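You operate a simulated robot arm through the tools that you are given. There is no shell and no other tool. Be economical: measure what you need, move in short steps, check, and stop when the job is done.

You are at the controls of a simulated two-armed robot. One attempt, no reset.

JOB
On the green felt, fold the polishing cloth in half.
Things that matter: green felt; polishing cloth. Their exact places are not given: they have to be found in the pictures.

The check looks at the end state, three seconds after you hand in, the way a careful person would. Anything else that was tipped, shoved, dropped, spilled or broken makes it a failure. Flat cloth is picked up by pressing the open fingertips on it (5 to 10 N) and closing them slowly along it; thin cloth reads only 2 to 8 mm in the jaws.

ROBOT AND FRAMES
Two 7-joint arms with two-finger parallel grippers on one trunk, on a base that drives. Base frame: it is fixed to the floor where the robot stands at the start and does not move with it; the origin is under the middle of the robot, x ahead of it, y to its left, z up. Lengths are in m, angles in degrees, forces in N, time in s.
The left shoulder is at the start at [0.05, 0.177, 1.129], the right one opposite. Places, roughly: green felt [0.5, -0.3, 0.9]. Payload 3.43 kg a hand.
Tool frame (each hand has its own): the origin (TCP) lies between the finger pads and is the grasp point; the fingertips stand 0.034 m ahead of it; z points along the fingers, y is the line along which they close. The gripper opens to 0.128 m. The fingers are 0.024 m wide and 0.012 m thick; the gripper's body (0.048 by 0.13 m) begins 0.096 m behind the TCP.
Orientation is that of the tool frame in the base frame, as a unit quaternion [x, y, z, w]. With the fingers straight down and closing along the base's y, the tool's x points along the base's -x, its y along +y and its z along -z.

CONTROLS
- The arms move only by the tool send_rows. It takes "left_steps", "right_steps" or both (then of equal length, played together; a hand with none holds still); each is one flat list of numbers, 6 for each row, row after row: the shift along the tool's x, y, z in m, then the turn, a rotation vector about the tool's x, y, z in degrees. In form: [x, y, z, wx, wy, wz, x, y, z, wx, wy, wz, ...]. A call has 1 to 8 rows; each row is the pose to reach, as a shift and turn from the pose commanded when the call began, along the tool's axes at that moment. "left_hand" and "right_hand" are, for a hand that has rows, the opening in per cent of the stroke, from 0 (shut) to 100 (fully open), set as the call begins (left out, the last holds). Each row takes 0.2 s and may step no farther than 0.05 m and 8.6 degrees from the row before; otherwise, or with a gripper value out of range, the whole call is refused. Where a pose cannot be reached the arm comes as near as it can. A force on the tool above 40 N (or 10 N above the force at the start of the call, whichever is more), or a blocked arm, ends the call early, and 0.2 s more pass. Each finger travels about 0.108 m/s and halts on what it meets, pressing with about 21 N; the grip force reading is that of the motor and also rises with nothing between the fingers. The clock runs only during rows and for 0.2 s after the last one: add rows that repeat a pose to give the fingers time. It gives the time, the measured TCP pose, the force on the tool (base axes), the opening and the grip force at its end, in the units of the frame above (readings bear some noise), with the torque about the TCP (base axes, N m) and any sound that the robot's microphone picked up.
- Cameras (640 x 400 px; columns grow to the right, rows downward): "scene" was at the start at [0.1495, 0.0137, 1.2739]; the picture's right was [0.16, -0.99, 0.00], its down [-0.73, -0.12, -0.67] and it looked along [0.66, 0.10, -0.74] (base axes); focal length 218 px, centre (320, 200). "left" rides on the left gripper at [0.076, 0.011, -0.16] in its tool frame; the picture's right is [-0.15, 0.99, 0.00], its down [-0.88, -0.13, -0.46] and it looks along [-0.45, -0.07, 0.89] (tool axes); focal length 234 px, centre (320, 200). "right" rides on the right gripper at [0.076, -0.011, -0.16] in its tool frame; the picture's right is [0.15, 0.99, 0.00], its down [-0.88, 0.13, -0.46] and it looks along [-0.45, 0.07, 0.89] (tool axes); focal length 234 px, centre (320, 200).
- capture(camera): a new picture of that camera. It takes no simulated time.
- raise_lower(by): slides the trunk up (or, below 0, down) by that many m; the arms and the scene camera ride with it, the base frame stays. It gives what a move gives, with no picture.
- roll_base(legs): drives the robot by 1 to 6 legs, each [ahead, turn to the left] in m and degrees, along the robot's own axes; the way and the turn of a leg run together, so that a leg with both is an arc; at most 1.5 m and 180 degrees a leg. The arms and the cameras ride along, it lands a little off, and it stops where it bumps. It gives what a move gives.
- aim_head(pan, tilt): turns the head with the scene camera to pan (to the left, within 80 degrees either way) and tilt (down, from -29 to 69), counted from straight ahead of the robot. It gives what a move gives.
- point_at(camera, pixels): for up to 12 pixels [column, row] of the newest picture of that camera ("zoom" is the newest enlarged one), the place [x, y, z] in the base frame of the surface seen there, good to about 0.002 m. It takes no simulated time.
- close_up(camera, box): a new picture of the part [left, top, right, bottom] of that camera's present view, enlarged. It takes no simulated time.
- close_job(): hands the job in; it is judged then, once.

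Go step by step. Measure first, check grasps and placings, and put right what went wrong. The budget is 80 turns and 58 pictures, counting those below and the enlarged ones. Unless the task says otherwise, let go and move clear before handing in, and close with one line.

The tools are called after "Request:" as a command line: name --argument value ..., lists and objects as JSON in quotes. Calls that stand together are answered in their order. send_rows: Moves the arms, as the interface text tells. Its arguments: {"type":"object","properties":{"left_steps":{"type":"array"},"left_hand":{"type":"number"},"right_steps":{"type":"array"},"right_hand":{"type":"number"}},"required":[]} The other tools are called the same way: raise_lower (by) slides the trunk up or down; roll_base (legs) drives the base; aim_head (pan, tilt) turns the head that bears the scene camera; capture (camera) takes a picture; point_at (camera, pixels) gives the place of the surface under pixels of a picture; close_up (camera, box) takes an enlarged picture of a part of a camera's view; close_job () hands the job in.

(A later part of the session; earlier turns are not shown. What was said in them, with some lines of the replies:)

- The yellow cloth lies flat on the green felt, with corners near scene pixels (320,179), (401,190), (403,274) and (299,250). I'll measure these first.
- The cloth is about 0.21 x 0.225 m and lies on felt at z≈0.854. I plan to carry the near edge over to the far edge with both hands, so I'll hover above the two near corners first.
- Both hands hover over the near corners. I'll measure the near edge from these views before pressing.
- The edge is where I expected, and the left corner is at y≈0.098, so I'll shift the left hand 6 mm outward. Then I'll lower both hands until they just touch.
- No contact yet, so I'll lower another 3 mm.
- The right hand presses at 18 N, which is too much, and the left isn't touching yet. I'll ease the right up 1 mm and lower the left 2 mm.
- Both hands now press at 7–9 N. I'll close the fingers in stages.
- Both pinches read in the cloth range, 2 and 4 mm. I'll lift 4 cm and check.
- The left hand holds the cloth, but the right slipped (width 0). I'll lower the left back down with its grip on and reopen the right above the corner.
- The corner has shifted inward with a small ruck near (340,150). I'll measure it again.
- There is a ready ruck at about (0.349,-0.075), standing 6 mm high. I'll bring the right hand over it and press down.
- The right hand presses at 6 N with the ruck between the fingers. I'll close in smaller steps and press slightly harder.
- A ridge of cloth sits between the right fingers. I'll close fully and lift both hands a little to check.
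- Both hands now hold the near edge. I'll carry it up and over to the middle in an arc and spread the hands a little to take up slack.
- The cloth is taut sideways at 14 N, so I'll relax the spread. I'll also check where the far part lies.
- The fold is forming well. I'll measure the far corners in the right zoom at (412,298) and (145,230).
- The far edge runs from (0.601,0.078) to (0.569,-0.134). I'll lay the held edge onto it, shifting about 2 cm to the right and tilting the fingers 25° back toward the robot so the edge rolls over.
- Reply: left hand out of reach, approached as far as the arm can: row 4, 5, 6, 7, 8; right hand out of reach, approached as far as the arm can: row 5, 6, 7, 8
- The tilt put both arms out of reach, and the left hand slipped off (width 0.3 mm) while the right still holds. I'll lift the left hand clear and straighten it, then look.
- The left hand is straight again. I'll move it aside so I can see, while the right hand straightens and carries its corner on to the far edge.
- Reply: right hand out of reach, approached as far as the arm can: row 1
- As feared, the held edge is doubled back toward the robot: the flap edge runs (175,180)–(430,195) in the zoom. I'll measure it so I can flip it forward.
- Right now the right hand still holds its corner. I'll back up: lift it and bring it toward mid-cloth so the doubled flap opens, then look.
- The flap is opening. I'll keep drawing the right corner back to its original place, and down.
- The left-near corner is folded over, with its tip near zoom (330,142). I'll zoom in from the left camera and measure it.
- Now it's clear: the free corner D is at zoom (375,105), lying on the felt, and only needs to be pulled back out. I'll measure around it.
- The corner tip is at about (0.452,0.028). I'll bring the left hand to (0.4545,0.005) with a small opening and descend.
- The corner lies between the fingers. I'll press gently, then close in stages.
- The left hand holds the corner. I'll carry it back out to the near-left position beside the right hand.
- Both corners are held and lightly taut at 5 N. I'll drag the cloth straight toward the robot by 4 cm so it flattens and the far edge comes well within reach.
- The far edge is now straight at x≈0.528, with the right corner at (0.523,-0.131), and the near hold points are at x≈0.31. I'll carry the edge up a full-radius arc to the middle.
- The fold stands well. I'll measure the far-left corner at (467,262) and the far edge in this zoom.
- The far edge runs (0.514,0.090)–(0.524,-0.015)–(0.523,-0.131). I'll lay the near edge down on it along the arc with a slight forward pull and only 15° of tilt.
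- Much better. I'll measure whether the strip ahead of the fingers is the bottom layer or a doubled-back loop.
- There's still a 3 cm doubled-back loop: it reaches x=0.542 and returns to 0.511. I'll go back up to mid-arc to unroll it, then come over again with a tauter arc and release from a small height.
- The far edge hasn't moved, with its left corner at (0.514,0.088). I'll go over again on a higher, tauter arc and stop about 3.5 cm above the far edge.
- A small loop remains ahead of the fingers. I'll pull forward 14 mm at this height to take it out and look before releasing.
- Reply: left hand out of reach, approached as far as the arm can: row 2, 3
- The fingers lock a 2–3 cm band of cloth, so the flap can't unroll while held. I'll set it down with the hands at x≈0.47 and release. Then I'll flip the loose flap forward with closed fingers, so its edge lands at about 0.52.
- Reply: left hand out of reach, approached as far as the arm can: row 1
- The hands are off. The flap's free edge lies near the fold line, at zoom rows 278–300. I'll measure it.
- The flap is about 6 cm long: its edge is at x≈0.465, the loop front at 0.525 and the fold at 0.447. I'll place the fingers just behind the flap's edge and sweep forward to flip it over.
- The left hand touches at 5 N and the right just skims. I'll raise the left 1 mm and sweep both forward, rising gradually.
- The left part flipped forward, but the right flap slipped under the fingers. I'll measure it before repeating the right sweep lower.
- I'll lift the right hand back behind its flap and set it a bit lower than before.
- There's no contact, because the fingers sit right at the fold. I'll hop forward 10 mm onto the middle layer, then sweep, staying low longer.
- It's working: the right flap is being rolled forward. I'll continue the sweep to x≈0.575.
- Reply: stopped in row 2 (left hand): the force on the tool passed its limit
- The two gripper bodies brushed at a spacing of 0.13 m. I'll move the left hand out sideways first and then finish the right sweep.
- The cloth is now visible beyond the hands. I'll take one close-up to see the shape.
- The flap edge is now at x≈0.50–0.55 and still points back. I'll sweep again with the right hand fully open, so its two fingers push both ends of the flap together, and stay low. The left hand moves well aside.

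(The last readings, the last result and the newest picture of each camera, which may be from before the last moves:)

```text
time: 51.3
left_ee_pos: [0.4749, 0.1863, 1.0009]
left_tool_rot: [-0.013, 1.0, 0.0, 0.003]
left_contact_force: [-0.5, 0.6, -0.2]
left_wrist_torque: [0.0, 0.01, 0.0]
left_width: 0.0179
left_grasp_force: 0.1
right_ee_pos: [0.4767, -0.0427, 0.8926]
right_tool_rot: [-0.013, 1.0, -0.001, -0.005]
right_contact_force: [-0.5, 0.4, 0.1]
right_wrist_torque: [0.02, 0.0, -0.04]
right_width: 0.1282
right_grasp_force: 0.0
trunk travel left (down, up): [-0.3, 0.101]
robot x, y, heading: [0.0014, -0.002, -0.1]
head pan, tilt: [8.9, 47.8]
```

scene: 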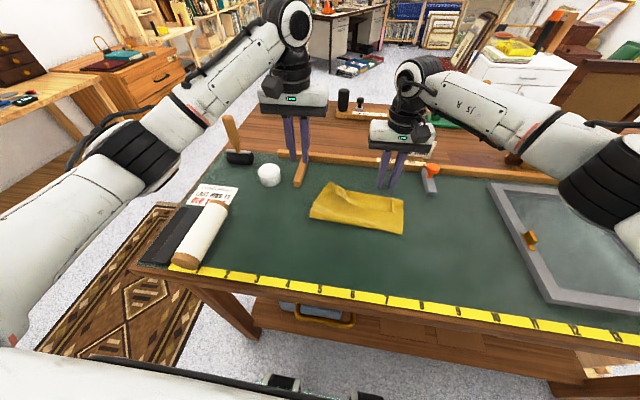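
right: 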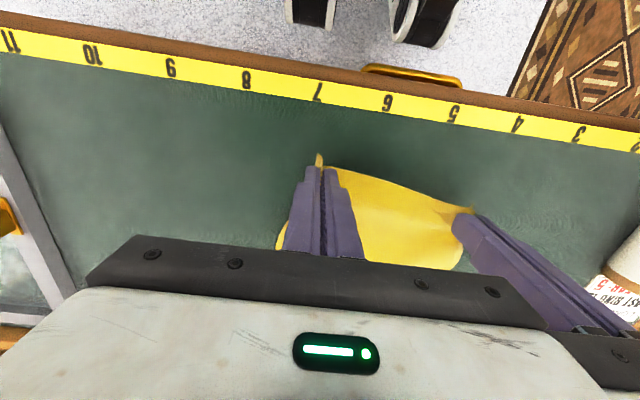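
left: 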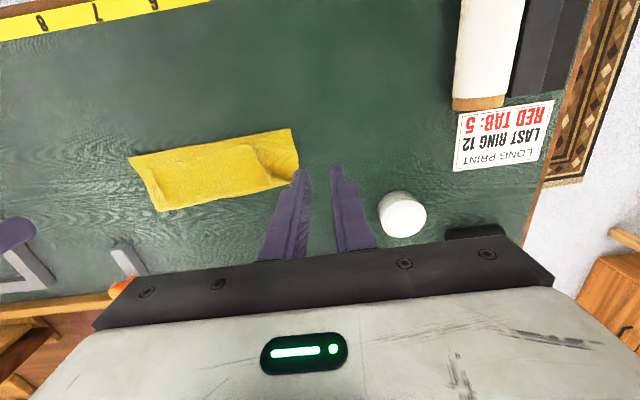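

No contact force, so it's just skimming. I'll sweep forward to x≈0.60, staying low.

Request:
send_rows --right_steps '[-0.015, 0, 0.0005, 0, 0, 0, -0.03, 0, 0.0005, 0, 0, 0, -0.046, 0, 0, 0, 0, 0, -0.062, 0, -0.001, 0, 0, 0, -0.078, 0, -0.003, 0, 0, 0, -0.094, 0, -0.005, 0, 0, 0, -0.11, 0, -0.006, 0, 0, 0, -0.126, 0, -0.004, 0, 0, 0]'

Request:
close_up --camera "scene" --box '[290, 150, 430, 250]'

```text
time: 53.1
left_ee_pos: [0.474, 0.1859, 1.001]
left_tool_rot: [-0.014, 1.0, 0.0, 0.003]
left_contact_force: [0.0, 0.4, -0.2]
left_wrist_torque: [0.01, 0.02, -0.04]
left_width: 0.0177
left_grasp_force: 0.1
right_ee_pos: [0.6017, -0.0403, 0.895]
right_tool_rot: [-0.013, 1.0, 0.0, -0.005]
right_contact_force: [-0.3, -0.2, 0.2]
right_wrist_torque: [0.0, -0.01, 0.01]
right_width: 0.128
right_grasp_force: 0.1
trunk travel left (down, up): [-0.3, 0.101]
robot x, y, heading: [-0.0044, -0.0033, -0.1]
head pan, tilt: [8.9, 47.8]
```

```text
4.00 times, centred on (360, 200) of scene
```

zoom: 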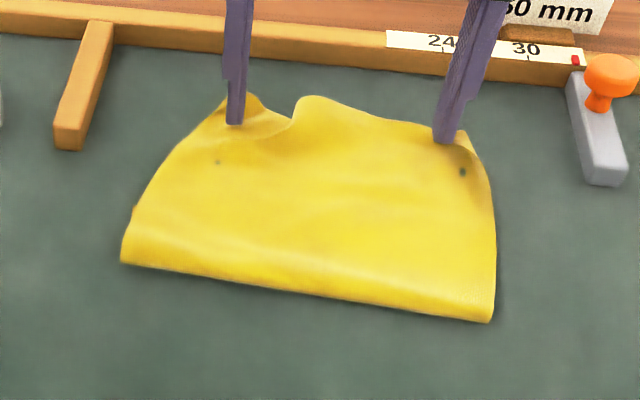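

The flap is now unrolled: the top layer is smooth and its edge lies forward, near x≈0.6. I'll measure it.

Request:
point_at --camera "zoom" --pixels '[[220, 100], [258, 98], [290, 120], [310, 98], [370, 112], [425, 122], [465, 135], [485, 175], [180, 145], [125, 260], [490, 318], [310, 290]]'

```text
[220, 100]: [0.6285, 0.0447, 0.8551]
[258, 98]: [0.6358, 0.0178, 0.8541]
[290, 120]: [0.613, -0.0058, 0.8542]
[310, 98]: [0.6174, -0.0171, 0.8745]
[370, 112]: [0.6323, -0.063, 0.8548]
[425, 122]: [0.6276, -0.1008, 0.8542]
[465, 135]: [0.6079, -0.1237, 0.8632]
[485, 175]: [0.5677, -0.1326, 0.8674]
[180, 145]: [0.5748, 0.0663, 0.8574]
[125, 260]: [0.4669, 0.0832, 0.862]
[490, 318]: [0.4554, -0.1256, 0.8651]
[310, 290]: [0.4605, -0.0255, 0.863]
```

The top edge now lies ahead on bare felt, at x≈0.60–0.62, but the fold is at 0.46 instead of about 0.41. Next I'll grip that edge, which now points the right way, bring it back to mid-line and re-lay it. First I'll lift clear and look.

Request:
send_rows --right_steps '[0, 0, -0.03, 0, 0, 0, 0, 0, -0.06, 0, 0, 0, 0.01, -0.04, -0.07, 0, 0, 0, 0.02, -0.08, -0.07, 0, 0, 0, 0.03, -0.12, -0.07, 0, 0, 0, 0.03, -0.16, -0.07, 0, 0, 0]'

Request:
close_up --camera "scene" --box '[300, 165, 420, 240]'

```text
time: 54.5
left_ee_pos: [0.4761, 0.1864, 1.001]
left_tool_rot: [-0.013, 1.0, 0.0, 0.005]
left_contact_force: [-0.3, 0.2, 0.3]
left_wrist_torque: [0.0, 0.01, -0.03]
left_width: 0.0179
left_grasp_force: 0.0
right_ee_pos: [0.5782, -0.1993, 0.9659]
right_tool_rot: [-0.012, 1.0, -0.001, -0.006]
right_contact_force: [0.6, -0.2, 0.9]
right_wrist_torque: [-0.01, 0.02, 0.0]
right_width: 0.128
right_grasp_force: 0.0
trunk travel left (down, up): [-0.3, 0.101]
robot x, y, heading: [0.0035, -0.0005, 0.0]
head pan, tilt: [8.9, 47.8]
```

```text
5.33 times, centred on (360, 202) of scene
```

zoom: 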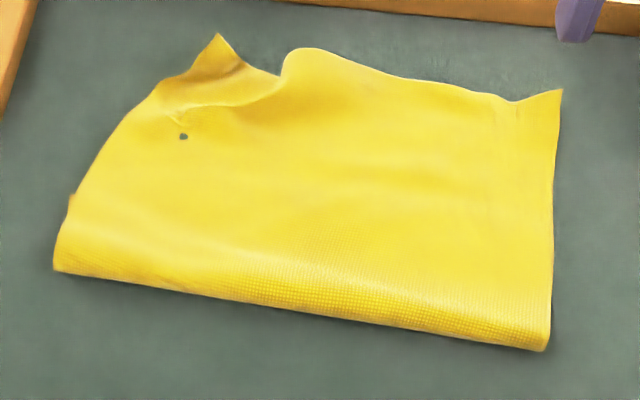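

Request:
point_at --camera "zoom" --pixels '[[218, 40], [205, 70], [245, 70], [275, 80], [300, 55], [400, 78], [510, 105], [557, 95], [545, 110], [555, 150], [150, 105], [180, 100]]'

```text
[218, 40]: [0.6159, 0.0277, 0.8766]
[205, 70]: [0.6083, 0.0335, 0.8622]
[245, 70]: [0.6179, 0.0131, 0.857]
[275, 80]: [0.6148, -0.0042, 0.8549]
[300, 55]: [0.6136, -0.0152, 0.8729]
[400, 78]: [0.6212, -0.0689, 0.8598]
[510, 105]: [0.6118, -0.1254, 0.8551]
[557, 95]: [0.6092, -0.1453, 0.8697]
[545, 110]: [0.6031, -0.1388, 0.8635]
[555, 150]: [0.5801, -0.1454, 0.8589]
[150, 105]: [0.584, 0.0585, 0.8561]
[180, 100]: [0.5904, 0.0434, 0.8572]
```

Both top corners stick up slightly: left at (0.616,0.028), right at (0.609,-0.145). I'll hover both hands over them with small openings.

Request:
send_rows --left_steps '[-0.025, -0.033, 0, 0, 0, 0, -0.05, -0.066, 0.01, 0, 0, 0, -0.076, -0.099, 0.025, 0, 0, 0, -0.102, -0.132, 0.045, 0, 0, 0, -0.127, -0.164, 0.0705, 0, 0, 0, -0.127, -0.164, 0.0705, 0, 0, 0]' --right_steps '[0, 0, 0, 0, 0, 0, -0.005, 0.018, 0.005, 0, 0, 0, -0.01, 0.036, 0.01, 0, 0, 0, -0.015, 0.055, 0.02, 0, 0, 0, -0.02, 0.073, 0.036, 0, 0, 0, -0.02, 0.073, 0.036, 0, 0, 0]' --left_hand 21 --right_hand 21

```text
time: 55.9
left_ee_pos: [0.6091, 0.0263, 0.9325]
left_tool_rot: [-0.013, 1.0, 0.0, 0.004]
left_contact_force: [-0.1, -0.5, -0.3]
left_wrist_torque: [0.0, 0.0, 0.01]
left_width: 0.0267
left_grasp_force: 0.1
right_ee_pos: [0.5944, -0.1264, 0.9285]
right_tool_rot: [-0.013, 1.0, 0.0, -0.007]
right_contact_force: [0.5, -0.4, 0.0]
right_wrist_torque: [-0.01, 0.03, 0.04]
right_width: 0.0268
right_grasp_force: 0.0
trunk travel left (down, up): [-0.3, 0.101]
robot x, y, heading: [-0.0014, 0.0031, -0.0]
head pan, tilt: [8.9, 47.8]
```

The left hand is 6 mm too far forward. I'll correct that and lower both to just above contact.

Request:
send_rows --left_steps '[0.006, -0.003, 0.015, 0, 0, 0, 0.006, -0.003, 0.03, 0, 0, 0, 0.006, -0.003, 0.04, 0, 0, 0, 0.006, -0.003, 0.043, 0, 0, 0, 0.006, -0.003, 0.043, 0, 0, 0]' --right_steps '[-0.004, 0, 0.015, 0, 0, 0, -0.004, 0, 0.03, 0, 0, 0, -0.004, 0, 0.037, 0, 0, 0, -0.004, 0, 0.04, 0, 0, 0, -0.004, 0, 0.04, 0, 0, 0]'

```text
time: 57.1
left_ee_pos: [0.6033, 0.0229, 0.8892]
left_tool_rot: [-0.013, 1.0, 0.0, 0.004]
left_contact_force: [0.4, 0.4, 1.0]
left_wrist_torque: [0.03, -0.03, -0.03]
left_width: 0.0269
left_grasp_force: 0.1
right_ee_pos: [0.5975, -0.1248, 0.8898]
right_tool_rot: [-0.012, 1.0, -0.001, -0.005]
right_contact_force: [0.7, 0.3, -0.4]
right_wrist_torque: [0.0, 0.03, -0.01]
right_width: 0.0271
right_grasp_force: 0.1
trunk travel left (down, up): [-0.3, 0.101]
robot x, y, heading: [0.0011, 0.0003, -0.2]
head pan, tilt: [8.9, 47.8]
```

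Request:
send_rows --left_steps '[0, 0, 0.001, 0, 0, 0, 0, 0, 0.002, 0, 0, 0, 0, 0, 0.002, 0, 0, 0]' --right_steps '[0, 0, 0.001, 0, 0, 0, 0, 0, 0.002, 0, 0, 0, 0, 0, 0.002, 0, 0, 0]'

```text
time: 57.9
left_ee_pos: [0.6012, 0.0236, 0.8888]
left_tool_rot: [-0.013, 1.0, 0.001, 0.005]
left_contact_force: [0.8, -0.6, 10.1]
left_wrist_torque: [0.14, 0.01, -0.03]
left_width: 0.027
left_grasp_force: 0.1
right_ee_pos: [0.5979, -0.1258, 0.8886]
right_tool_rot: [-0.012, 1.0, 0.0, -0.005]
right_contact_force: [1.5, 0.5, 0.0]
right_wrist_torque: [0.0, -0.03, -0.03]
right_width: 0.0269
right_grasp_force: 0.1
trunk travel left (down, up): [-0.3, 0.101]
robot x, y, heading: [-0.0018, -0.001, -0.2]
head pan, tilt: [8.9, 47.8]
```

The left hand presses at 10 N. The right needs about 1.5–2 mm more.

Request:
send_rows --right_steps '[0, 0, 0.001, 0, 0, 0, 0, 0, 0.0018, 0, 0, 0, 0, 0, 0.0018, 0, 0, 0]'

```text
time: 58.7
left_ee_pos: [0.6022, 0.0234, 0.8894]
left_tool_rot: [-0.014, 1.0, 0.0, 0.006]
left_contact_force: [4.5, -0.2, 12.3]
left_wrist_torque: [0.16, -0.15, -0.08]
left_width: 0.0267
left_grasp_force: 0.0
right_ee_pos: [0.5973, -0.1254, 0.888]
right_tool_rot: [-0.012, 1.0, 0.0, -0.004]
right_contact_force: [1.9, 1.5, 12.1]
right_wrist_torque: [0.07, -0.16, -0.01]
right_width: 0.0269
right_grasp_force: 0.0
trunk travel left (down, up): [-0.3, 0.101]
robot x, y, heading: [-0.0011, 0.0003, -0.0]
head pan, tilt: [8.9, 47.8]
```

Both hands press at about 12 N. I'll close in stages and then lift slightly.

Request:
send_rows --left_steps '[0, 0, -0.0002, 0, 0, 0]' --right_steps '[0, 0, -0.0002, 0, 0, 0]' --left_hand 16 --right_hand 16

Request:
send_rows --left_steps '[0, 0, 0, 0, 0, 0]' --right_steps '[0, 0, 0, 0, 0, 0]' --left_hand 12 --right_hand 12

Request:
send_rows --left_steps '[0, 0, 0, 0, 0, 0]' --right_steps '[0, 0, 0, 0, 0, 0]' --left_hand 8 --right_hand 8

Request:
send_rows --left_steps '[0, 0, 0, 0, 0, 0]' --right_steps '[0, 0, 0, 0, 0, 0]' --left_hand 4 --right_hand 4

Request:
send_rows --left_steps '[0, 0, 0, 0, 0, 0, 0, 0, 0, 0, 0, 0]' --right_steps '[0, 0, 0, 0, 0, 0, 0, 0, 0, 0, 0, 0]' --left_hand 0 --right_hand 0

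Request:
send_rows --left_steps '[0, 0, -0.006, 0, 0, 0, 0, 0, -0.015, 0, 0, 0, 0.002, 0, -0.025, 0, 0, 0]' --right_steps '[0, 0, -0.006, 0, 0, 0, 0, 0, -0.015, 0, 0, 0, 0.002, 0, -0.025, 0, 0, 0]'

```text
time: 59.1
left_ee_pos: [0.6008, 0.0228, 0.888]
left_tool_rot: [-0.012, 1.0, 0.0, 0.005]
left_contact_force: [1.7, 2.6, 11.5]
left_wrist_torque: [0.21, -0.07, -0.06]
left_width: 0.0213
left_grasp_force: 1.3
right_ee_pos: [0.5973, -0.1253, 0.8883]
right_tool_rot: [-0.012, 1.0, -0.001, -0.004]
right_contact_force: [3.5, -0.7, 14.5]
right_wrist_torque: [0.04, -0.22, -0.01]
right_width: 0.0202
right_grasp_force: 0.1
trunk travel left (down, up): [-0.3, 0.101]
robot x, y, heading: [-0.0019, 0.0006, 0.1]
head pan, tilt: [8.9, 47.8]
```

```text
time: 59.5
left_ee_pos: [0.6023, 0.0225, 0.8884]
left_tool_rot: [-0.013, 1.0, -0.001, 0.005]
left_contact_force: [1.9, 1.1, 10.7]
left_wrist_torque: [0.16, -0.07, 0.02]
left_width: 0.0159
left_grasp_force: 0.1
right_ee_pos: [0.5957, -0.1249, 0.8884]
right_tool_rot: [-0.012, 1.0, -0.001, -0.003]
right_contact_force: [2.4, 1.0, 15.8]
right_wrist_torque: [0.04, -0.18, -0.04]
right_width: 0.0148
right_grasp_force: 0.0
trunk travel left (down, up): [-0.3, 0.101]
robot x, y, heading: [-0.0002, -0.0005, 0.2]
head pan, tilt: [8.9, 47.8]
```

```text
time: 59.9
left_ee_pos: [0.6012, 0.0224, 0.8892]
left_tool_rot: [-0.013, 1.0, -0.001, 0.005]
left_contact_force: [1.5, 0.0, 9.0]
left_wrist_torque: [0.1, -0.05, 0.0]
left_width: 0.0102
left_grasp_force: 0.0
right_ee_pos: [0.5961, -0.1244, 0.8888]
right_tool_rot: [-0.013, 1.0, -0.001, -0.004]
right_contact_force: [0.9, 1.1, 16.9]
right_wrist_torque: [0.05, -0.15, 0.06]
right_width: 0.01
right_grasp_force: 0.0
trunk travel left (down, up): [-0.3, 0.101]
robot x, y, heading: [-0.0006, -0.0029, 0.0]
head pan, tilt: [8.9, 47.8]
```

```text
time: 60.3
left_ee_pos: [0.6027, 0.0232, 0.8879]
left_tool_rot: [-0.012, 1.0, -0.001, 0.006]
left_contact_force: [1.3, 1.1, 7.9]
left_wrist_torque: [0.16, -0.02, 0.01]
left_width: 0.0066
left_grasp_force: 0.2
right_ee_pos: [0.5958, -0.125, 0.8877]
right_tool_rot: [-0.012, 1.0, -0.001, -0.004]
right_contact_force: [-1.0, 1.1, 19.3]
right_wrist_torque: [0.03, -0.14, -0.03]
right_width: 0.0031
right_grasp_force: 0.0
trunk travel left (down, up): [-0.3, 0.101]
robot x, y, heading: [-0.0006, -0.0017, -0.0]
head pan, tilt: [8.9, 47.8]
```

```text
time: 60.9
left_ee_pos: [0.6019, 0.0224, 0.8891]
left_tool_rot: [-0.014, 1.0, 0.0, 0.005]
left_contact_force: [1.0, 0.5, 6.7]
left_wrist_torque: [0.06, -0.02, -0.01]
left_width: 0.0016
left_grasp_force: 21.2
right_ee_pos: [0.5967, -0.1243, 0.8887]
right_tool_rot: [-0.013, 1.0, -0.001, -0.005]
right_contact_force: [-2.4, 1.1, 18.5]
right_wrist_torque: [0.03, -0.1, 0.01]
right_width: 0.0018
right_grasp_force: 21.2
trunk travel left (down, up): [-0.3, 0.101]
robot x, y, heading: [-0.0013, -0.0025, -0.1]
head pan, tilt: [8.9, 47.8]
```

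```text
time: 61.7
left_ee_pos: [0.6024, 0.0231, 0.9132]
left_tool_rot: [-0.013, 1.0, 0.0, 0.004]
left_contact_force: [0.2, -0.2, -0.6]
left_wrist_torque: [-0.02, -0.03, -0.02]
left_width: 0.002
left_grasp_force: 20.9
right_ee_pos: [0.595, -0.1264, 0.91]
right_tool_rot: [-0.013, 1.0, -0.002, -0.006]
right_contact_force: [-0.3, 0.5, 0.4]
right_wrist_torque: [0.01, 0.01, 0.02]
right_width: 0.0019
right_grasp_force: 20.9
trunk travel left (down, up): [-0.3, 0.101]
robot x, y, heading: [0.0025, 0.0025, 0.0]
head pan, tilt: [8.9, 47.8]
```

Both hands hold about 2 mm of cloth after lifting. Now I'll arc the edge back up to mid-line (x≈0.405, 11 cm high) so the fold rolls back to the middle.

Request:
send_rows --left_steps '[0, 0, -0.025, 0, 0, 0, 0.02, 0.003, -0.05, 0, 0, 0, 0.05, 0.006, -0.075, 0, 0, 0, 0.085, 0.009, -0.088, 0, 0, 0, 0.12, 0.011, -0.09, 0, 0, 0, 0.16, 0.014, -0.088, 0, 0, 0, 0.197, 0.016, -0.085, 0, 0, 0, 0.197, 0.016, -0.085, 0, 0, 0]' --right_steps '[0, 0, -0.027, 0, 0, 0, 0.02, 0.003, -0.052, 0, 0, 0, 0.05, 0.006, -0.077, 0, 0, 0, 0.08, 0.009, -0.09, 0, 0, 0, 0.115, 0.011, -0.092, 0, 0, 0, 0.15, 0.014, -0.09, 0, 0, 0, 0.186, 0.016, -0.087, 0, 0, 0, 0.186, 0.016, -0.087, 0, 0, 0]'

Request:
capture --camera "right"

```text
time: 63.5
left_ee_pos: [0.4021, 0.0361, 0.9964]
left_tool_rot: [-0.013, 1.0, 0.0, 0.003]
left_contact_force: [0.5, -0.7, 0.3]
left_wrist_torque: [-0.04, 0.0, 0.04]
left_width: 0.0019
left_grasp_force: 20.9
right_ee_pos: [0.4095, -0.1141, 1.0028]
right_tool_rot: [-0.013, 1.0, -0.001, -0.006]
right_contact_force: [-0.1, 0.3, -0.4]
right_wrist_torque: [-0.02, -0.01, 0.01]
right_width: 0.002
right_grasp_force: 21.0
trunk travel left (down, up): [-0.3, 0.101]
robot x, y, heading: [0.0034, 0.0012, 0.1]
head pan, tilt: [8.9, 47.8]
```

```text
2 pictures are left
```

right: 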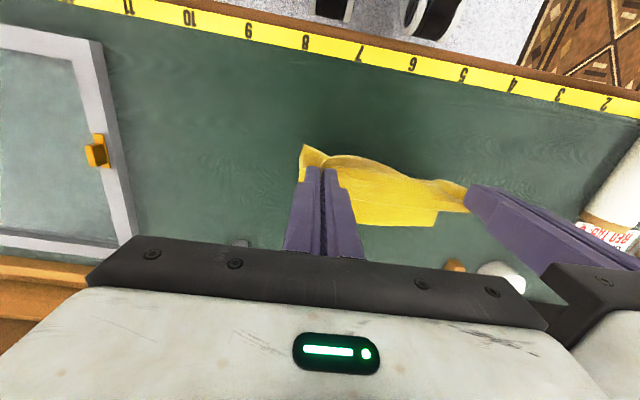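

Both corners are still held. I'll check the far edge in this view at (435,222) and (370,224).

Request:
point_at --camera "right" --pixels '[[435, 222], [436, 214], [400, 223], [370, 223], [360, 170], [305, 150], [400, 175], [440, 185], [330, 158], [380, 200]]'

```text
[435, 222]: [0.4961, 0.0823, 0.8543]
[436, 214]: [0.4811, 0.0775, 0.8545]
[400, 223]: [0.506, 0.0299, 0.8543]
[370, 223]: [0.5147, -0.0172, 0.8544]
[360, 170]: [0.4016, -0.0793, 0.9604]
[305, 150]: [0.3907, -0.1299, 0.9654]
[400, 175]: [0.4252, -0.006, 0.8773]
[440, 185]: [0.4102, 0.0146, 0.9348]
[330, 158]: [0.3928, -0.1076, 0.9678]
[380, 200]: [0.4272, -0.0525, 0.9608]
```

The far edge now runs (0.497,0.084) to about (0.52,-0.13). I'll bring the held edge forward along the arc and set it down on that line.

Request:
send_rows --left_steps '[-0.026, 0.002, 0.003, 0, 0, 0, -0.05, 0.004, 0.014, 0, 0, 0, -0.071, 0.006, 0.032, 0, 0, 0, -0.084, 0.008, 0.054, 0, 0, 0, -0.088, 0.01, 0.075, 0, 0, 0, -0.088, 0.011, 0.092, 0, 0, 0, -0.086, 0.011, 0.103, 0, 0, 0, -0.086, 0.011, 0.103, 0, 0, 0]' --right_steps '[-0.029, 0.001, 0.008, 0, 0, 0, -0.057, 0.002, 0.02, 0, 0, 0, -0.08, 0.004, 0.038, 0, 0, 0, -0.095, 0.005, 0.06, 0, 0, 0, -0.0995, 0.006, 0.081, 0, 0, 0, -0.0995, 0.007, 0.098, 0, 0, 0, -0.0975, 0.007, 0.109, 0, 0, 0, -0.0975, 0.007, 0.109, 0, 0, 0]'

Request:
point_at --camera "scene" --pixels '[[360, 200]]'

```text
time: 65.3
left_ee_pos: [0.4902, 0.0478, 0.8932]
left_tool_rot: [-0.013, 1.0, 0.0, 0.003]
left_contact_force: [-0.3, 1.0, -0.8]
left_wrist_torque: [-0.01, -0.04, -0.03]
left_width: 0.0019
left_grasp_force: 21.2
right_ee_pos: [0.506, -0.1057, 0.8894]
right_tool_rot: [-0.012, 1.0, -0.001, -0.005]
right_contact_force: [0.4, 0.0, 0.2]
right_wrist_torque: [0.0, 0.03, 0.0]
right_width: 0.0018
right_grasp_force: 21.3
trunk travel left (down, up): [-0.3, 0.101]
robot x, y, heading: [-0.0005, 0.0026, -0.1]
head pan, tilt: [8.9, 47.8]
```

```text
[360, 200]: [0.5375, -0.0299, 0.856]
```

Both hands are down at the far edge. I'll open a little, lift straight up and back off to the sides.

Request:
send_rows --left_steps '[0, 0, 0, 0, 0, 0, 0, 0, 0, 0, 0, 0, 0, 0, -0.015, 0, 0, 0, 0, 0, -0.04, 0, 0, 0, 0, 0.02, -0.075, 0, 0, 0, 0, 0.06, -0.1, 0, 0, 0, 0, 0.105, -0.11, 0, 0, 0, 0, 0.105, -0.11, 0, 0, 0]' --right_steps '[0, 0, 0, 0, 0, 0, 0, 0, 0, 0, 0, 0, 0, 0, -0.015, 0, 0, 0, 0, 0, -0.04, 0, 0, 0, 0, -0.02, -0.075, 0, 0, 0, 0, -0.06, -0.1, 0, 0, 0, 0, -0.105, -0.11, 0, 0, 0, 0, -0.105, -0.11, 0, 0, 0]' --left_hand 12 --right_hand 12

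Request:
close_up --camera "scene" --box '[290, 165, 420, 250]'

```text
time: 67.1
left_ee_pos: [0.4853, 0.1507, 1.0029]
left_tool_rot: [-0.013, 1.0, 0.001, 0.004]
left_contact_force: [0.7, -0.5, -0.3]
left_wrist_torque: [0.0, 0.0, 0.04]
left_width: 0.0156
left_grasp_force: 0.2
right_ee_pos: [0.5102, -0.2114, 1.0017]
right_tool_rot: [-0.012, 1.0, -0.001, -0.006]
right_contact_force: [-0.7, 0.2, -0.6]
right_wrist_torque: [-0.01, 0.0, -0.01]
right_width: 0.0156
right_grasp_force: 0.0
trunk travel left (down, up): [-0.3, 0.101]
robot x, y, heading: [-0.0019, -0.0003, 0.2]
head pan, tilt: [8.9, 47.8]
```

```text
4.71 times, centred on (355, 208) of scene
```

zoom: 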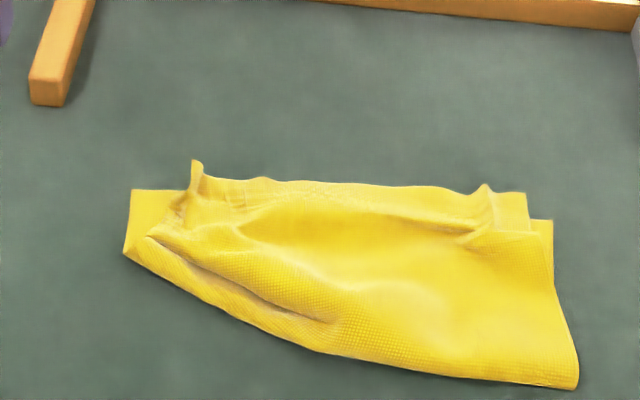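

The top edge now sits on the far edge. I'll measure how well it matches and how the left side lies.

Request:
point_at --camera "zoom" --pixels '[[133, 193], [195, 165], [185, 215], [127, 248], [210, 300], [330, 350], [450, 372], [573, 385], [525, 197], [550, 222], [330, 185], [150, 240]]'

```text
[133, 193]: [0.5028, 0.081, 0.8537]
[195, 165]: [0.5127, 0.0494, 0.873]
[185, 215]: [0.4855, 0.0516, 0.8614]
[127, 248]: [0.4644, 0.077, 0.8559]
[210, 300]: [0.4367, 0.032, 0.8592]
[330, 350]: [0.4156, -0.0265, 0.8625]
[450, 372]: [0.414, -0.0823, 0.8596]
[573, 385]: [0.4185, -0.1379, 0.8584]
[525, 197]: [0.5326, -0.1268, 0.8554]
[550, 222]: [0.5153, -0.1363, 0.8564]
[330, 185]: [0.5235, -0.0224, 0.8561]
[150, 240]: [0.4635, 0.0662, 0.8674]
```

The right half is good, but the left end of the fold is bunched: its end is at (0.464,0.077) instead of about (0.40,0.085). I'll pinch the fold's left end with the left hand and pull the slack out.

Request:
send_rows --left_steps '[0.008, -0.024, 0.018, 0, 0, 0, 0.015, -0.048, 0.036, 0, 0, 0, 0.022, -0.072, 0.055, 0, 0, 0, 0.03, -0.096, 0.073, 0, 0, 0, 0.03, -0.096, 0.095, 0, 0, 0, 0.03, -0.096, 0.107, 0, 0, 0, 0.03, -0.096, 0.111, 0, 0, 0, 0.03, -0.096, 0.111, 0, 0, 0]' --left_hand 24

```text
time: 68.9
left_ee_pos: [0.4567, 0.0539, 0.8928]
left_tool_rot: [-0.014, 1.0, 0.0, 0.005]
left_contact_force: [-0.1, -0.3, 0.1]
left_wrist_torque: [-0.03, -0.04, 0.01]
left_width: 0.0306
left_grasp_force: 0.1
right_ee_pos: [0.5108, -0.2108, 1.0016]
right_tool_rot: [-0.012, 1.0, -0.001, -0.005]
right_contact_force: [0.5, 0.6, -0.3]
right_wrist_torque: [0.0, -0.01, 0.0]
right_width: 0.0155
right_grasp_force: 0.1
trunk travel left (down, up): [-0.3, 0.101]
robot x, y, heading: [0.0001, 0.0012, 0.0]
head pan, tilt: [8.9, 47.8]
```

Request:
send_rows --left_steps '[0, 0, 0.0015, 0, 0, 0, 0, 0, 0.003, 0, 0, 0, 0, 0, 0.004, 0, 0, 0, 0, 0, 0.004, 0, 0, 0]'

```text
time: 69.9
left_ee_pos: [0.4591, 0.0559, 0.8897]
left_tool_rot: [-0.013, 1.0, 0.0, 0.005]
left_contact_force: [-2.1, 0.2, 6.9]
left_wrist_torque: [-0.1, 0.05, -0.04]
left_width: 0.0307
left_grasp_force: 0.0
right_ee_pos: [0.5108, -0.2105, 1.0007]
right_tool_rot: [-0.013, 1.0, -0.001, -0.005]
right_contact_force: [1.1, 0.3, -0.9]
right_wrist_torque: [-0.01, 0.0, 0.03]
right_width: 0.0155
right_grasp_force: 0.1
trunk travel left (down, up): [-0.3, 0.101]
robot x, y, heading: [0.0038, -0.0006, 0.0]
head pan, tilt: [8.9, 47.8]
```

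The left hand presses at 7 N. I'll close on the layers in stages, then draw the fold end toward the robot and outward while staying low.

Request:
send_rows --left_steps '[0, 0, 0.0003, 0, 0, 0]' --left_hand 17

Request:
send_rows --left_steps '[0, 0, 0, 0, 0, 0]' --left_hand 11

Request:
send_rows --left_steps '[0, 0, 0, 0, 0, 0]' --left_hand 6

Request:
send_rows --left_steps '[0, 0, 0, 0, 0, 0, 0, 0, 0, 0, 0, 0]' --left_hand 0

Request:
send_rows --left_steps '[0, 0, -0.006, 0, 0, 0, 0.01, 0.005, -0.008, 0, 0, 0, 0.02, 0.01, -0.008, 0, 0, 0, 0.03, 0.014, -0.008, 0, 0, 0, 0.038, 0.018, -0.008, 0, 0, 0, 0.044, 0.02, -0.006, 0, 0, 0]'

```text
time: 70.3
left_ee_pos: [0.4597, 0.0553, 0.8903]
left_tool_rot: [-0.013, 1.0, -0.001, 0.005]
left_contact_force: [-0.2, -2.2, 9.2]
left_wrist_torque: [-0.19, -0.04, -0.02]
left_width: 0.0227
left_grasp_force: 1.0
right_ee_pos: [0.5099, -0.2107, 1.0019]
right_tool_rot: [-0.012, 1.0, -0.001, -0.005]
right_contact_force: [0.3, 0.3, -0.5]
right_wrist_torque: [0.02, 0.0, -0.02]
right_width: 0.0155
right_grasp_force: 0.0
trunk travel left (down, up): [-0.3, 0.101]
robot x, y, heading: [0.0011, -0.0021, -0.4]
head pan, tilt: [8.9, 47.8]
```

```text
time: 70.7
left_ee_pos: [0.46, 0.0554, 0.8893]
left_tool_rot: [-0.015, 1.0, 0.001, 0.005]
left_contact_force: [0.7, 3.7, 14.7]
left_wrist_torque: [0.0, -0.06, 0.01]
left_width: 0.0122
left_grasp_force: 0.1
right_ee_pos: [0.51, -0.2116, 1.0018]
right_tool_rot: [-0.013, 1.0, -0.001, -0.005]
right_contact_force: [-0.2, 0.3, 0.5]
right_wrist_torque: [0.0, 0.01, -0.03]
right_width: 0.0155
right_grasp_force: 0.1
trunk travel left (down, up): [-0.3, 0.101]
robot x, y, heading: [0.0029, -0.0012, 0.0]
head pan, tilt: [8.9, 47.8]
```

```text
time: 71.1
left_ee_pos: [0.4591, 0.0541, 0.8887]
left_tool_rot: [-0.014, 1.0, -0.001, 0.005]
left_contact_force: [0.4, -0.1, 14.7]
left_wrist_torque: [-0.06, -0.07, -0.01]
left_width: 0.008
left_grasp_force: 0.0
right_ee_pos: [0.5094, -0.2122, 1.0022]
right_tool_rot: [-0.011, 1.0, -0.001, -0.006]
right_contact_force: [0.1, -0.2, -0.5]
right_wrist_torque: [-0.02, -0.05, 0.03]
right_width: 0.0155
right_grasp_force: 0.1
trunk travel left (down, up): [-0.3, 0.101]
robot x, y, heading: [0.0008, -0.0022, 0.0]
head pan, tilt: [8.9, 47.8]
```

```text
time: 71.7
left_ee_pos: [0.4589, 0.0548, 0.888]
left_tool_rot: [-0.013, 1.0, -0.001, 0.005]
left_contact_force: [1.9, -3.8, 16.5]
left_wrist_torque: [-0.18, -0.15, -0.02]
left_width: 0.0023
left_grasp_force: 21.5
right_ee_pos: [0.5102, -0.2105, 1.0012]
right_tool_rot: [-0.012, 1.0, -0.002, -0.005]
right_contact_force: [0.8, -0.8, 0.8]
right_wrist_torque: [0.02, -0.01, 0.01]
right_width: 0.0154
right_grasp_force: 0.0
trunk travel left (down, up): [-0.3, 0.101]
robot x, y, heading: [-0.0014, 0.0019, 0.1]
head pan, tilt: [8.9, 47.8]
```

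```text
time: 73.1
left_ee_pos: [0.4144, 0.0742, 0.8924]
left_tool_rot: [-0.014, 1.0, 0.0, 0.005]
left_contact_force: [0.6, 0.1, 0.9]
left_wrist_torque: [0.03, -0.01, 0.03]
left_width: 0.0025
left_grasp_force: 21.2
right_ee_pos: [0.5102, -0.2123, 1.001]
right_tool_rot: [-0.012, 1.0, 0.0, -0.006]
right_contact_force: [0.0, -0.6, -1.1]
right_wrist_torque: [-0.01, -0.04, 0.02]
right_width: 0.0155
right_grasp_force: 0.2
trunk travel left (down, up): [-0.3, 0.101]
robot x, y, heading: [-0.002, 0.0004, 0.3]
head pan, tilt: [8.9, 47.8]
```

The grip held (2.5 mm) and the pull met little force. I'll release, lift the hand clear and take the last picture.

Request:
send_rows --left_steps '[0, 0, 0, 0, 0, 0, 0, 0, 0, 0, 0, 0, 0, 0, -0.015, 0, 0, 0, 0, 0, -0.045, 0, 0, 0, 0, 0.03, -0.08, 0, 0, 0, 0, 0.07, -0.1, 0, 0, 0, 0, 0.115, -0.11, 0, 0, 0, 0, 0.115, -0.11, 0, 0, 0]' --left_hand 14

Request:
close_up --camera "scene" --box '[290, 165, 420, 250]'

```text
time: 74.9
left_ee_pos: [0.4101, 0.1893, 1.0046]
left_tool_rot: [-0.013, 1.0, 0.0, 0.004]
left_contact_force: [0.7, 0.5, 0.3]
left_wrist_torque: [0.01, 0.02, -0.01]
left_width: 0.0178
left_grasp_force: 0.0
right_ee_pos: [0.5121, -0.2109, 1.0007]
right_tool_rot: [-0.012, 1.0, -0.001, -0.006]
right_contact_force: [0.9, 0.1, 0.4]
right_wrist_torque: [0.02, 0.0, 0.0]
right_width: 0.0155
right_grasp_force: 0.0
trunk travel left (down, up): [-0.3, 0.101]
robot x, y, heading: [0.0015, 0.0019, 0.1]
head pan, tilt: [8.9, 47.8]
```

```text
4.71 times, centred on (355, 208) of scene
```

zoom: 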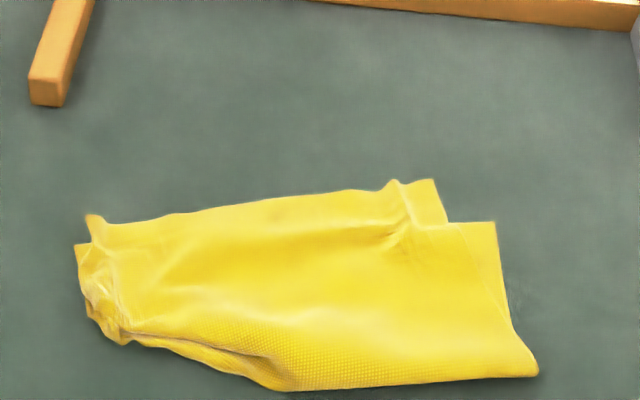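

Request:
point_at --camera "zoom" --pixels '[[80, 248], [93, 220], [435, 183], [446, 218], [494, 225], [535, 372], [275, 385], [120, 338], [270, 365], [270, 200], [130, 325], [88, 300]]'

```text
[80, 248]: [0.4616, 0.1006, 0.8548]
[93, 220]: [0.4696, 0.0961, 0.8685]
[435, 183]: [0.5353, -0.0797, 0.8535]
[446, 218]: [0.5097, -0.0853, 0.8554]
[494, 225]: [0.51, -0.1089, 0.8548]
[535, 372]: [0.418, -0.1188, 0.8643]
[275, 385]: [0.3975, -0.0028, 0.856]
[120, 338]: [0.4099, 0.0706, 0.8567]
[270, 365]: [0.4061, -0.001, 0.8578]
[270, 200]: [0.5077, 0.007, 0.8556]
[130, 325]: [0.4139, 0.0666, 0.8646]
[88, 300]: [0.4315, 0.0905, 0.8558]
```

The cloth is folded across its middle. The left corners meet within about 1 cm, and both hands are open and clear. With no pictures left to guide another correction, I'll hand it in.

Request:
close_job

```text
The job is handed in.
```

I folded the polishing cloth in half on the green felt, near edge over far edge, but not neatly. The top right corner sits about 4 cm off the one below, and the left end of the fold is still a little bunched. I saw nothing else moved or knocked over, and both hands are empty and clear.
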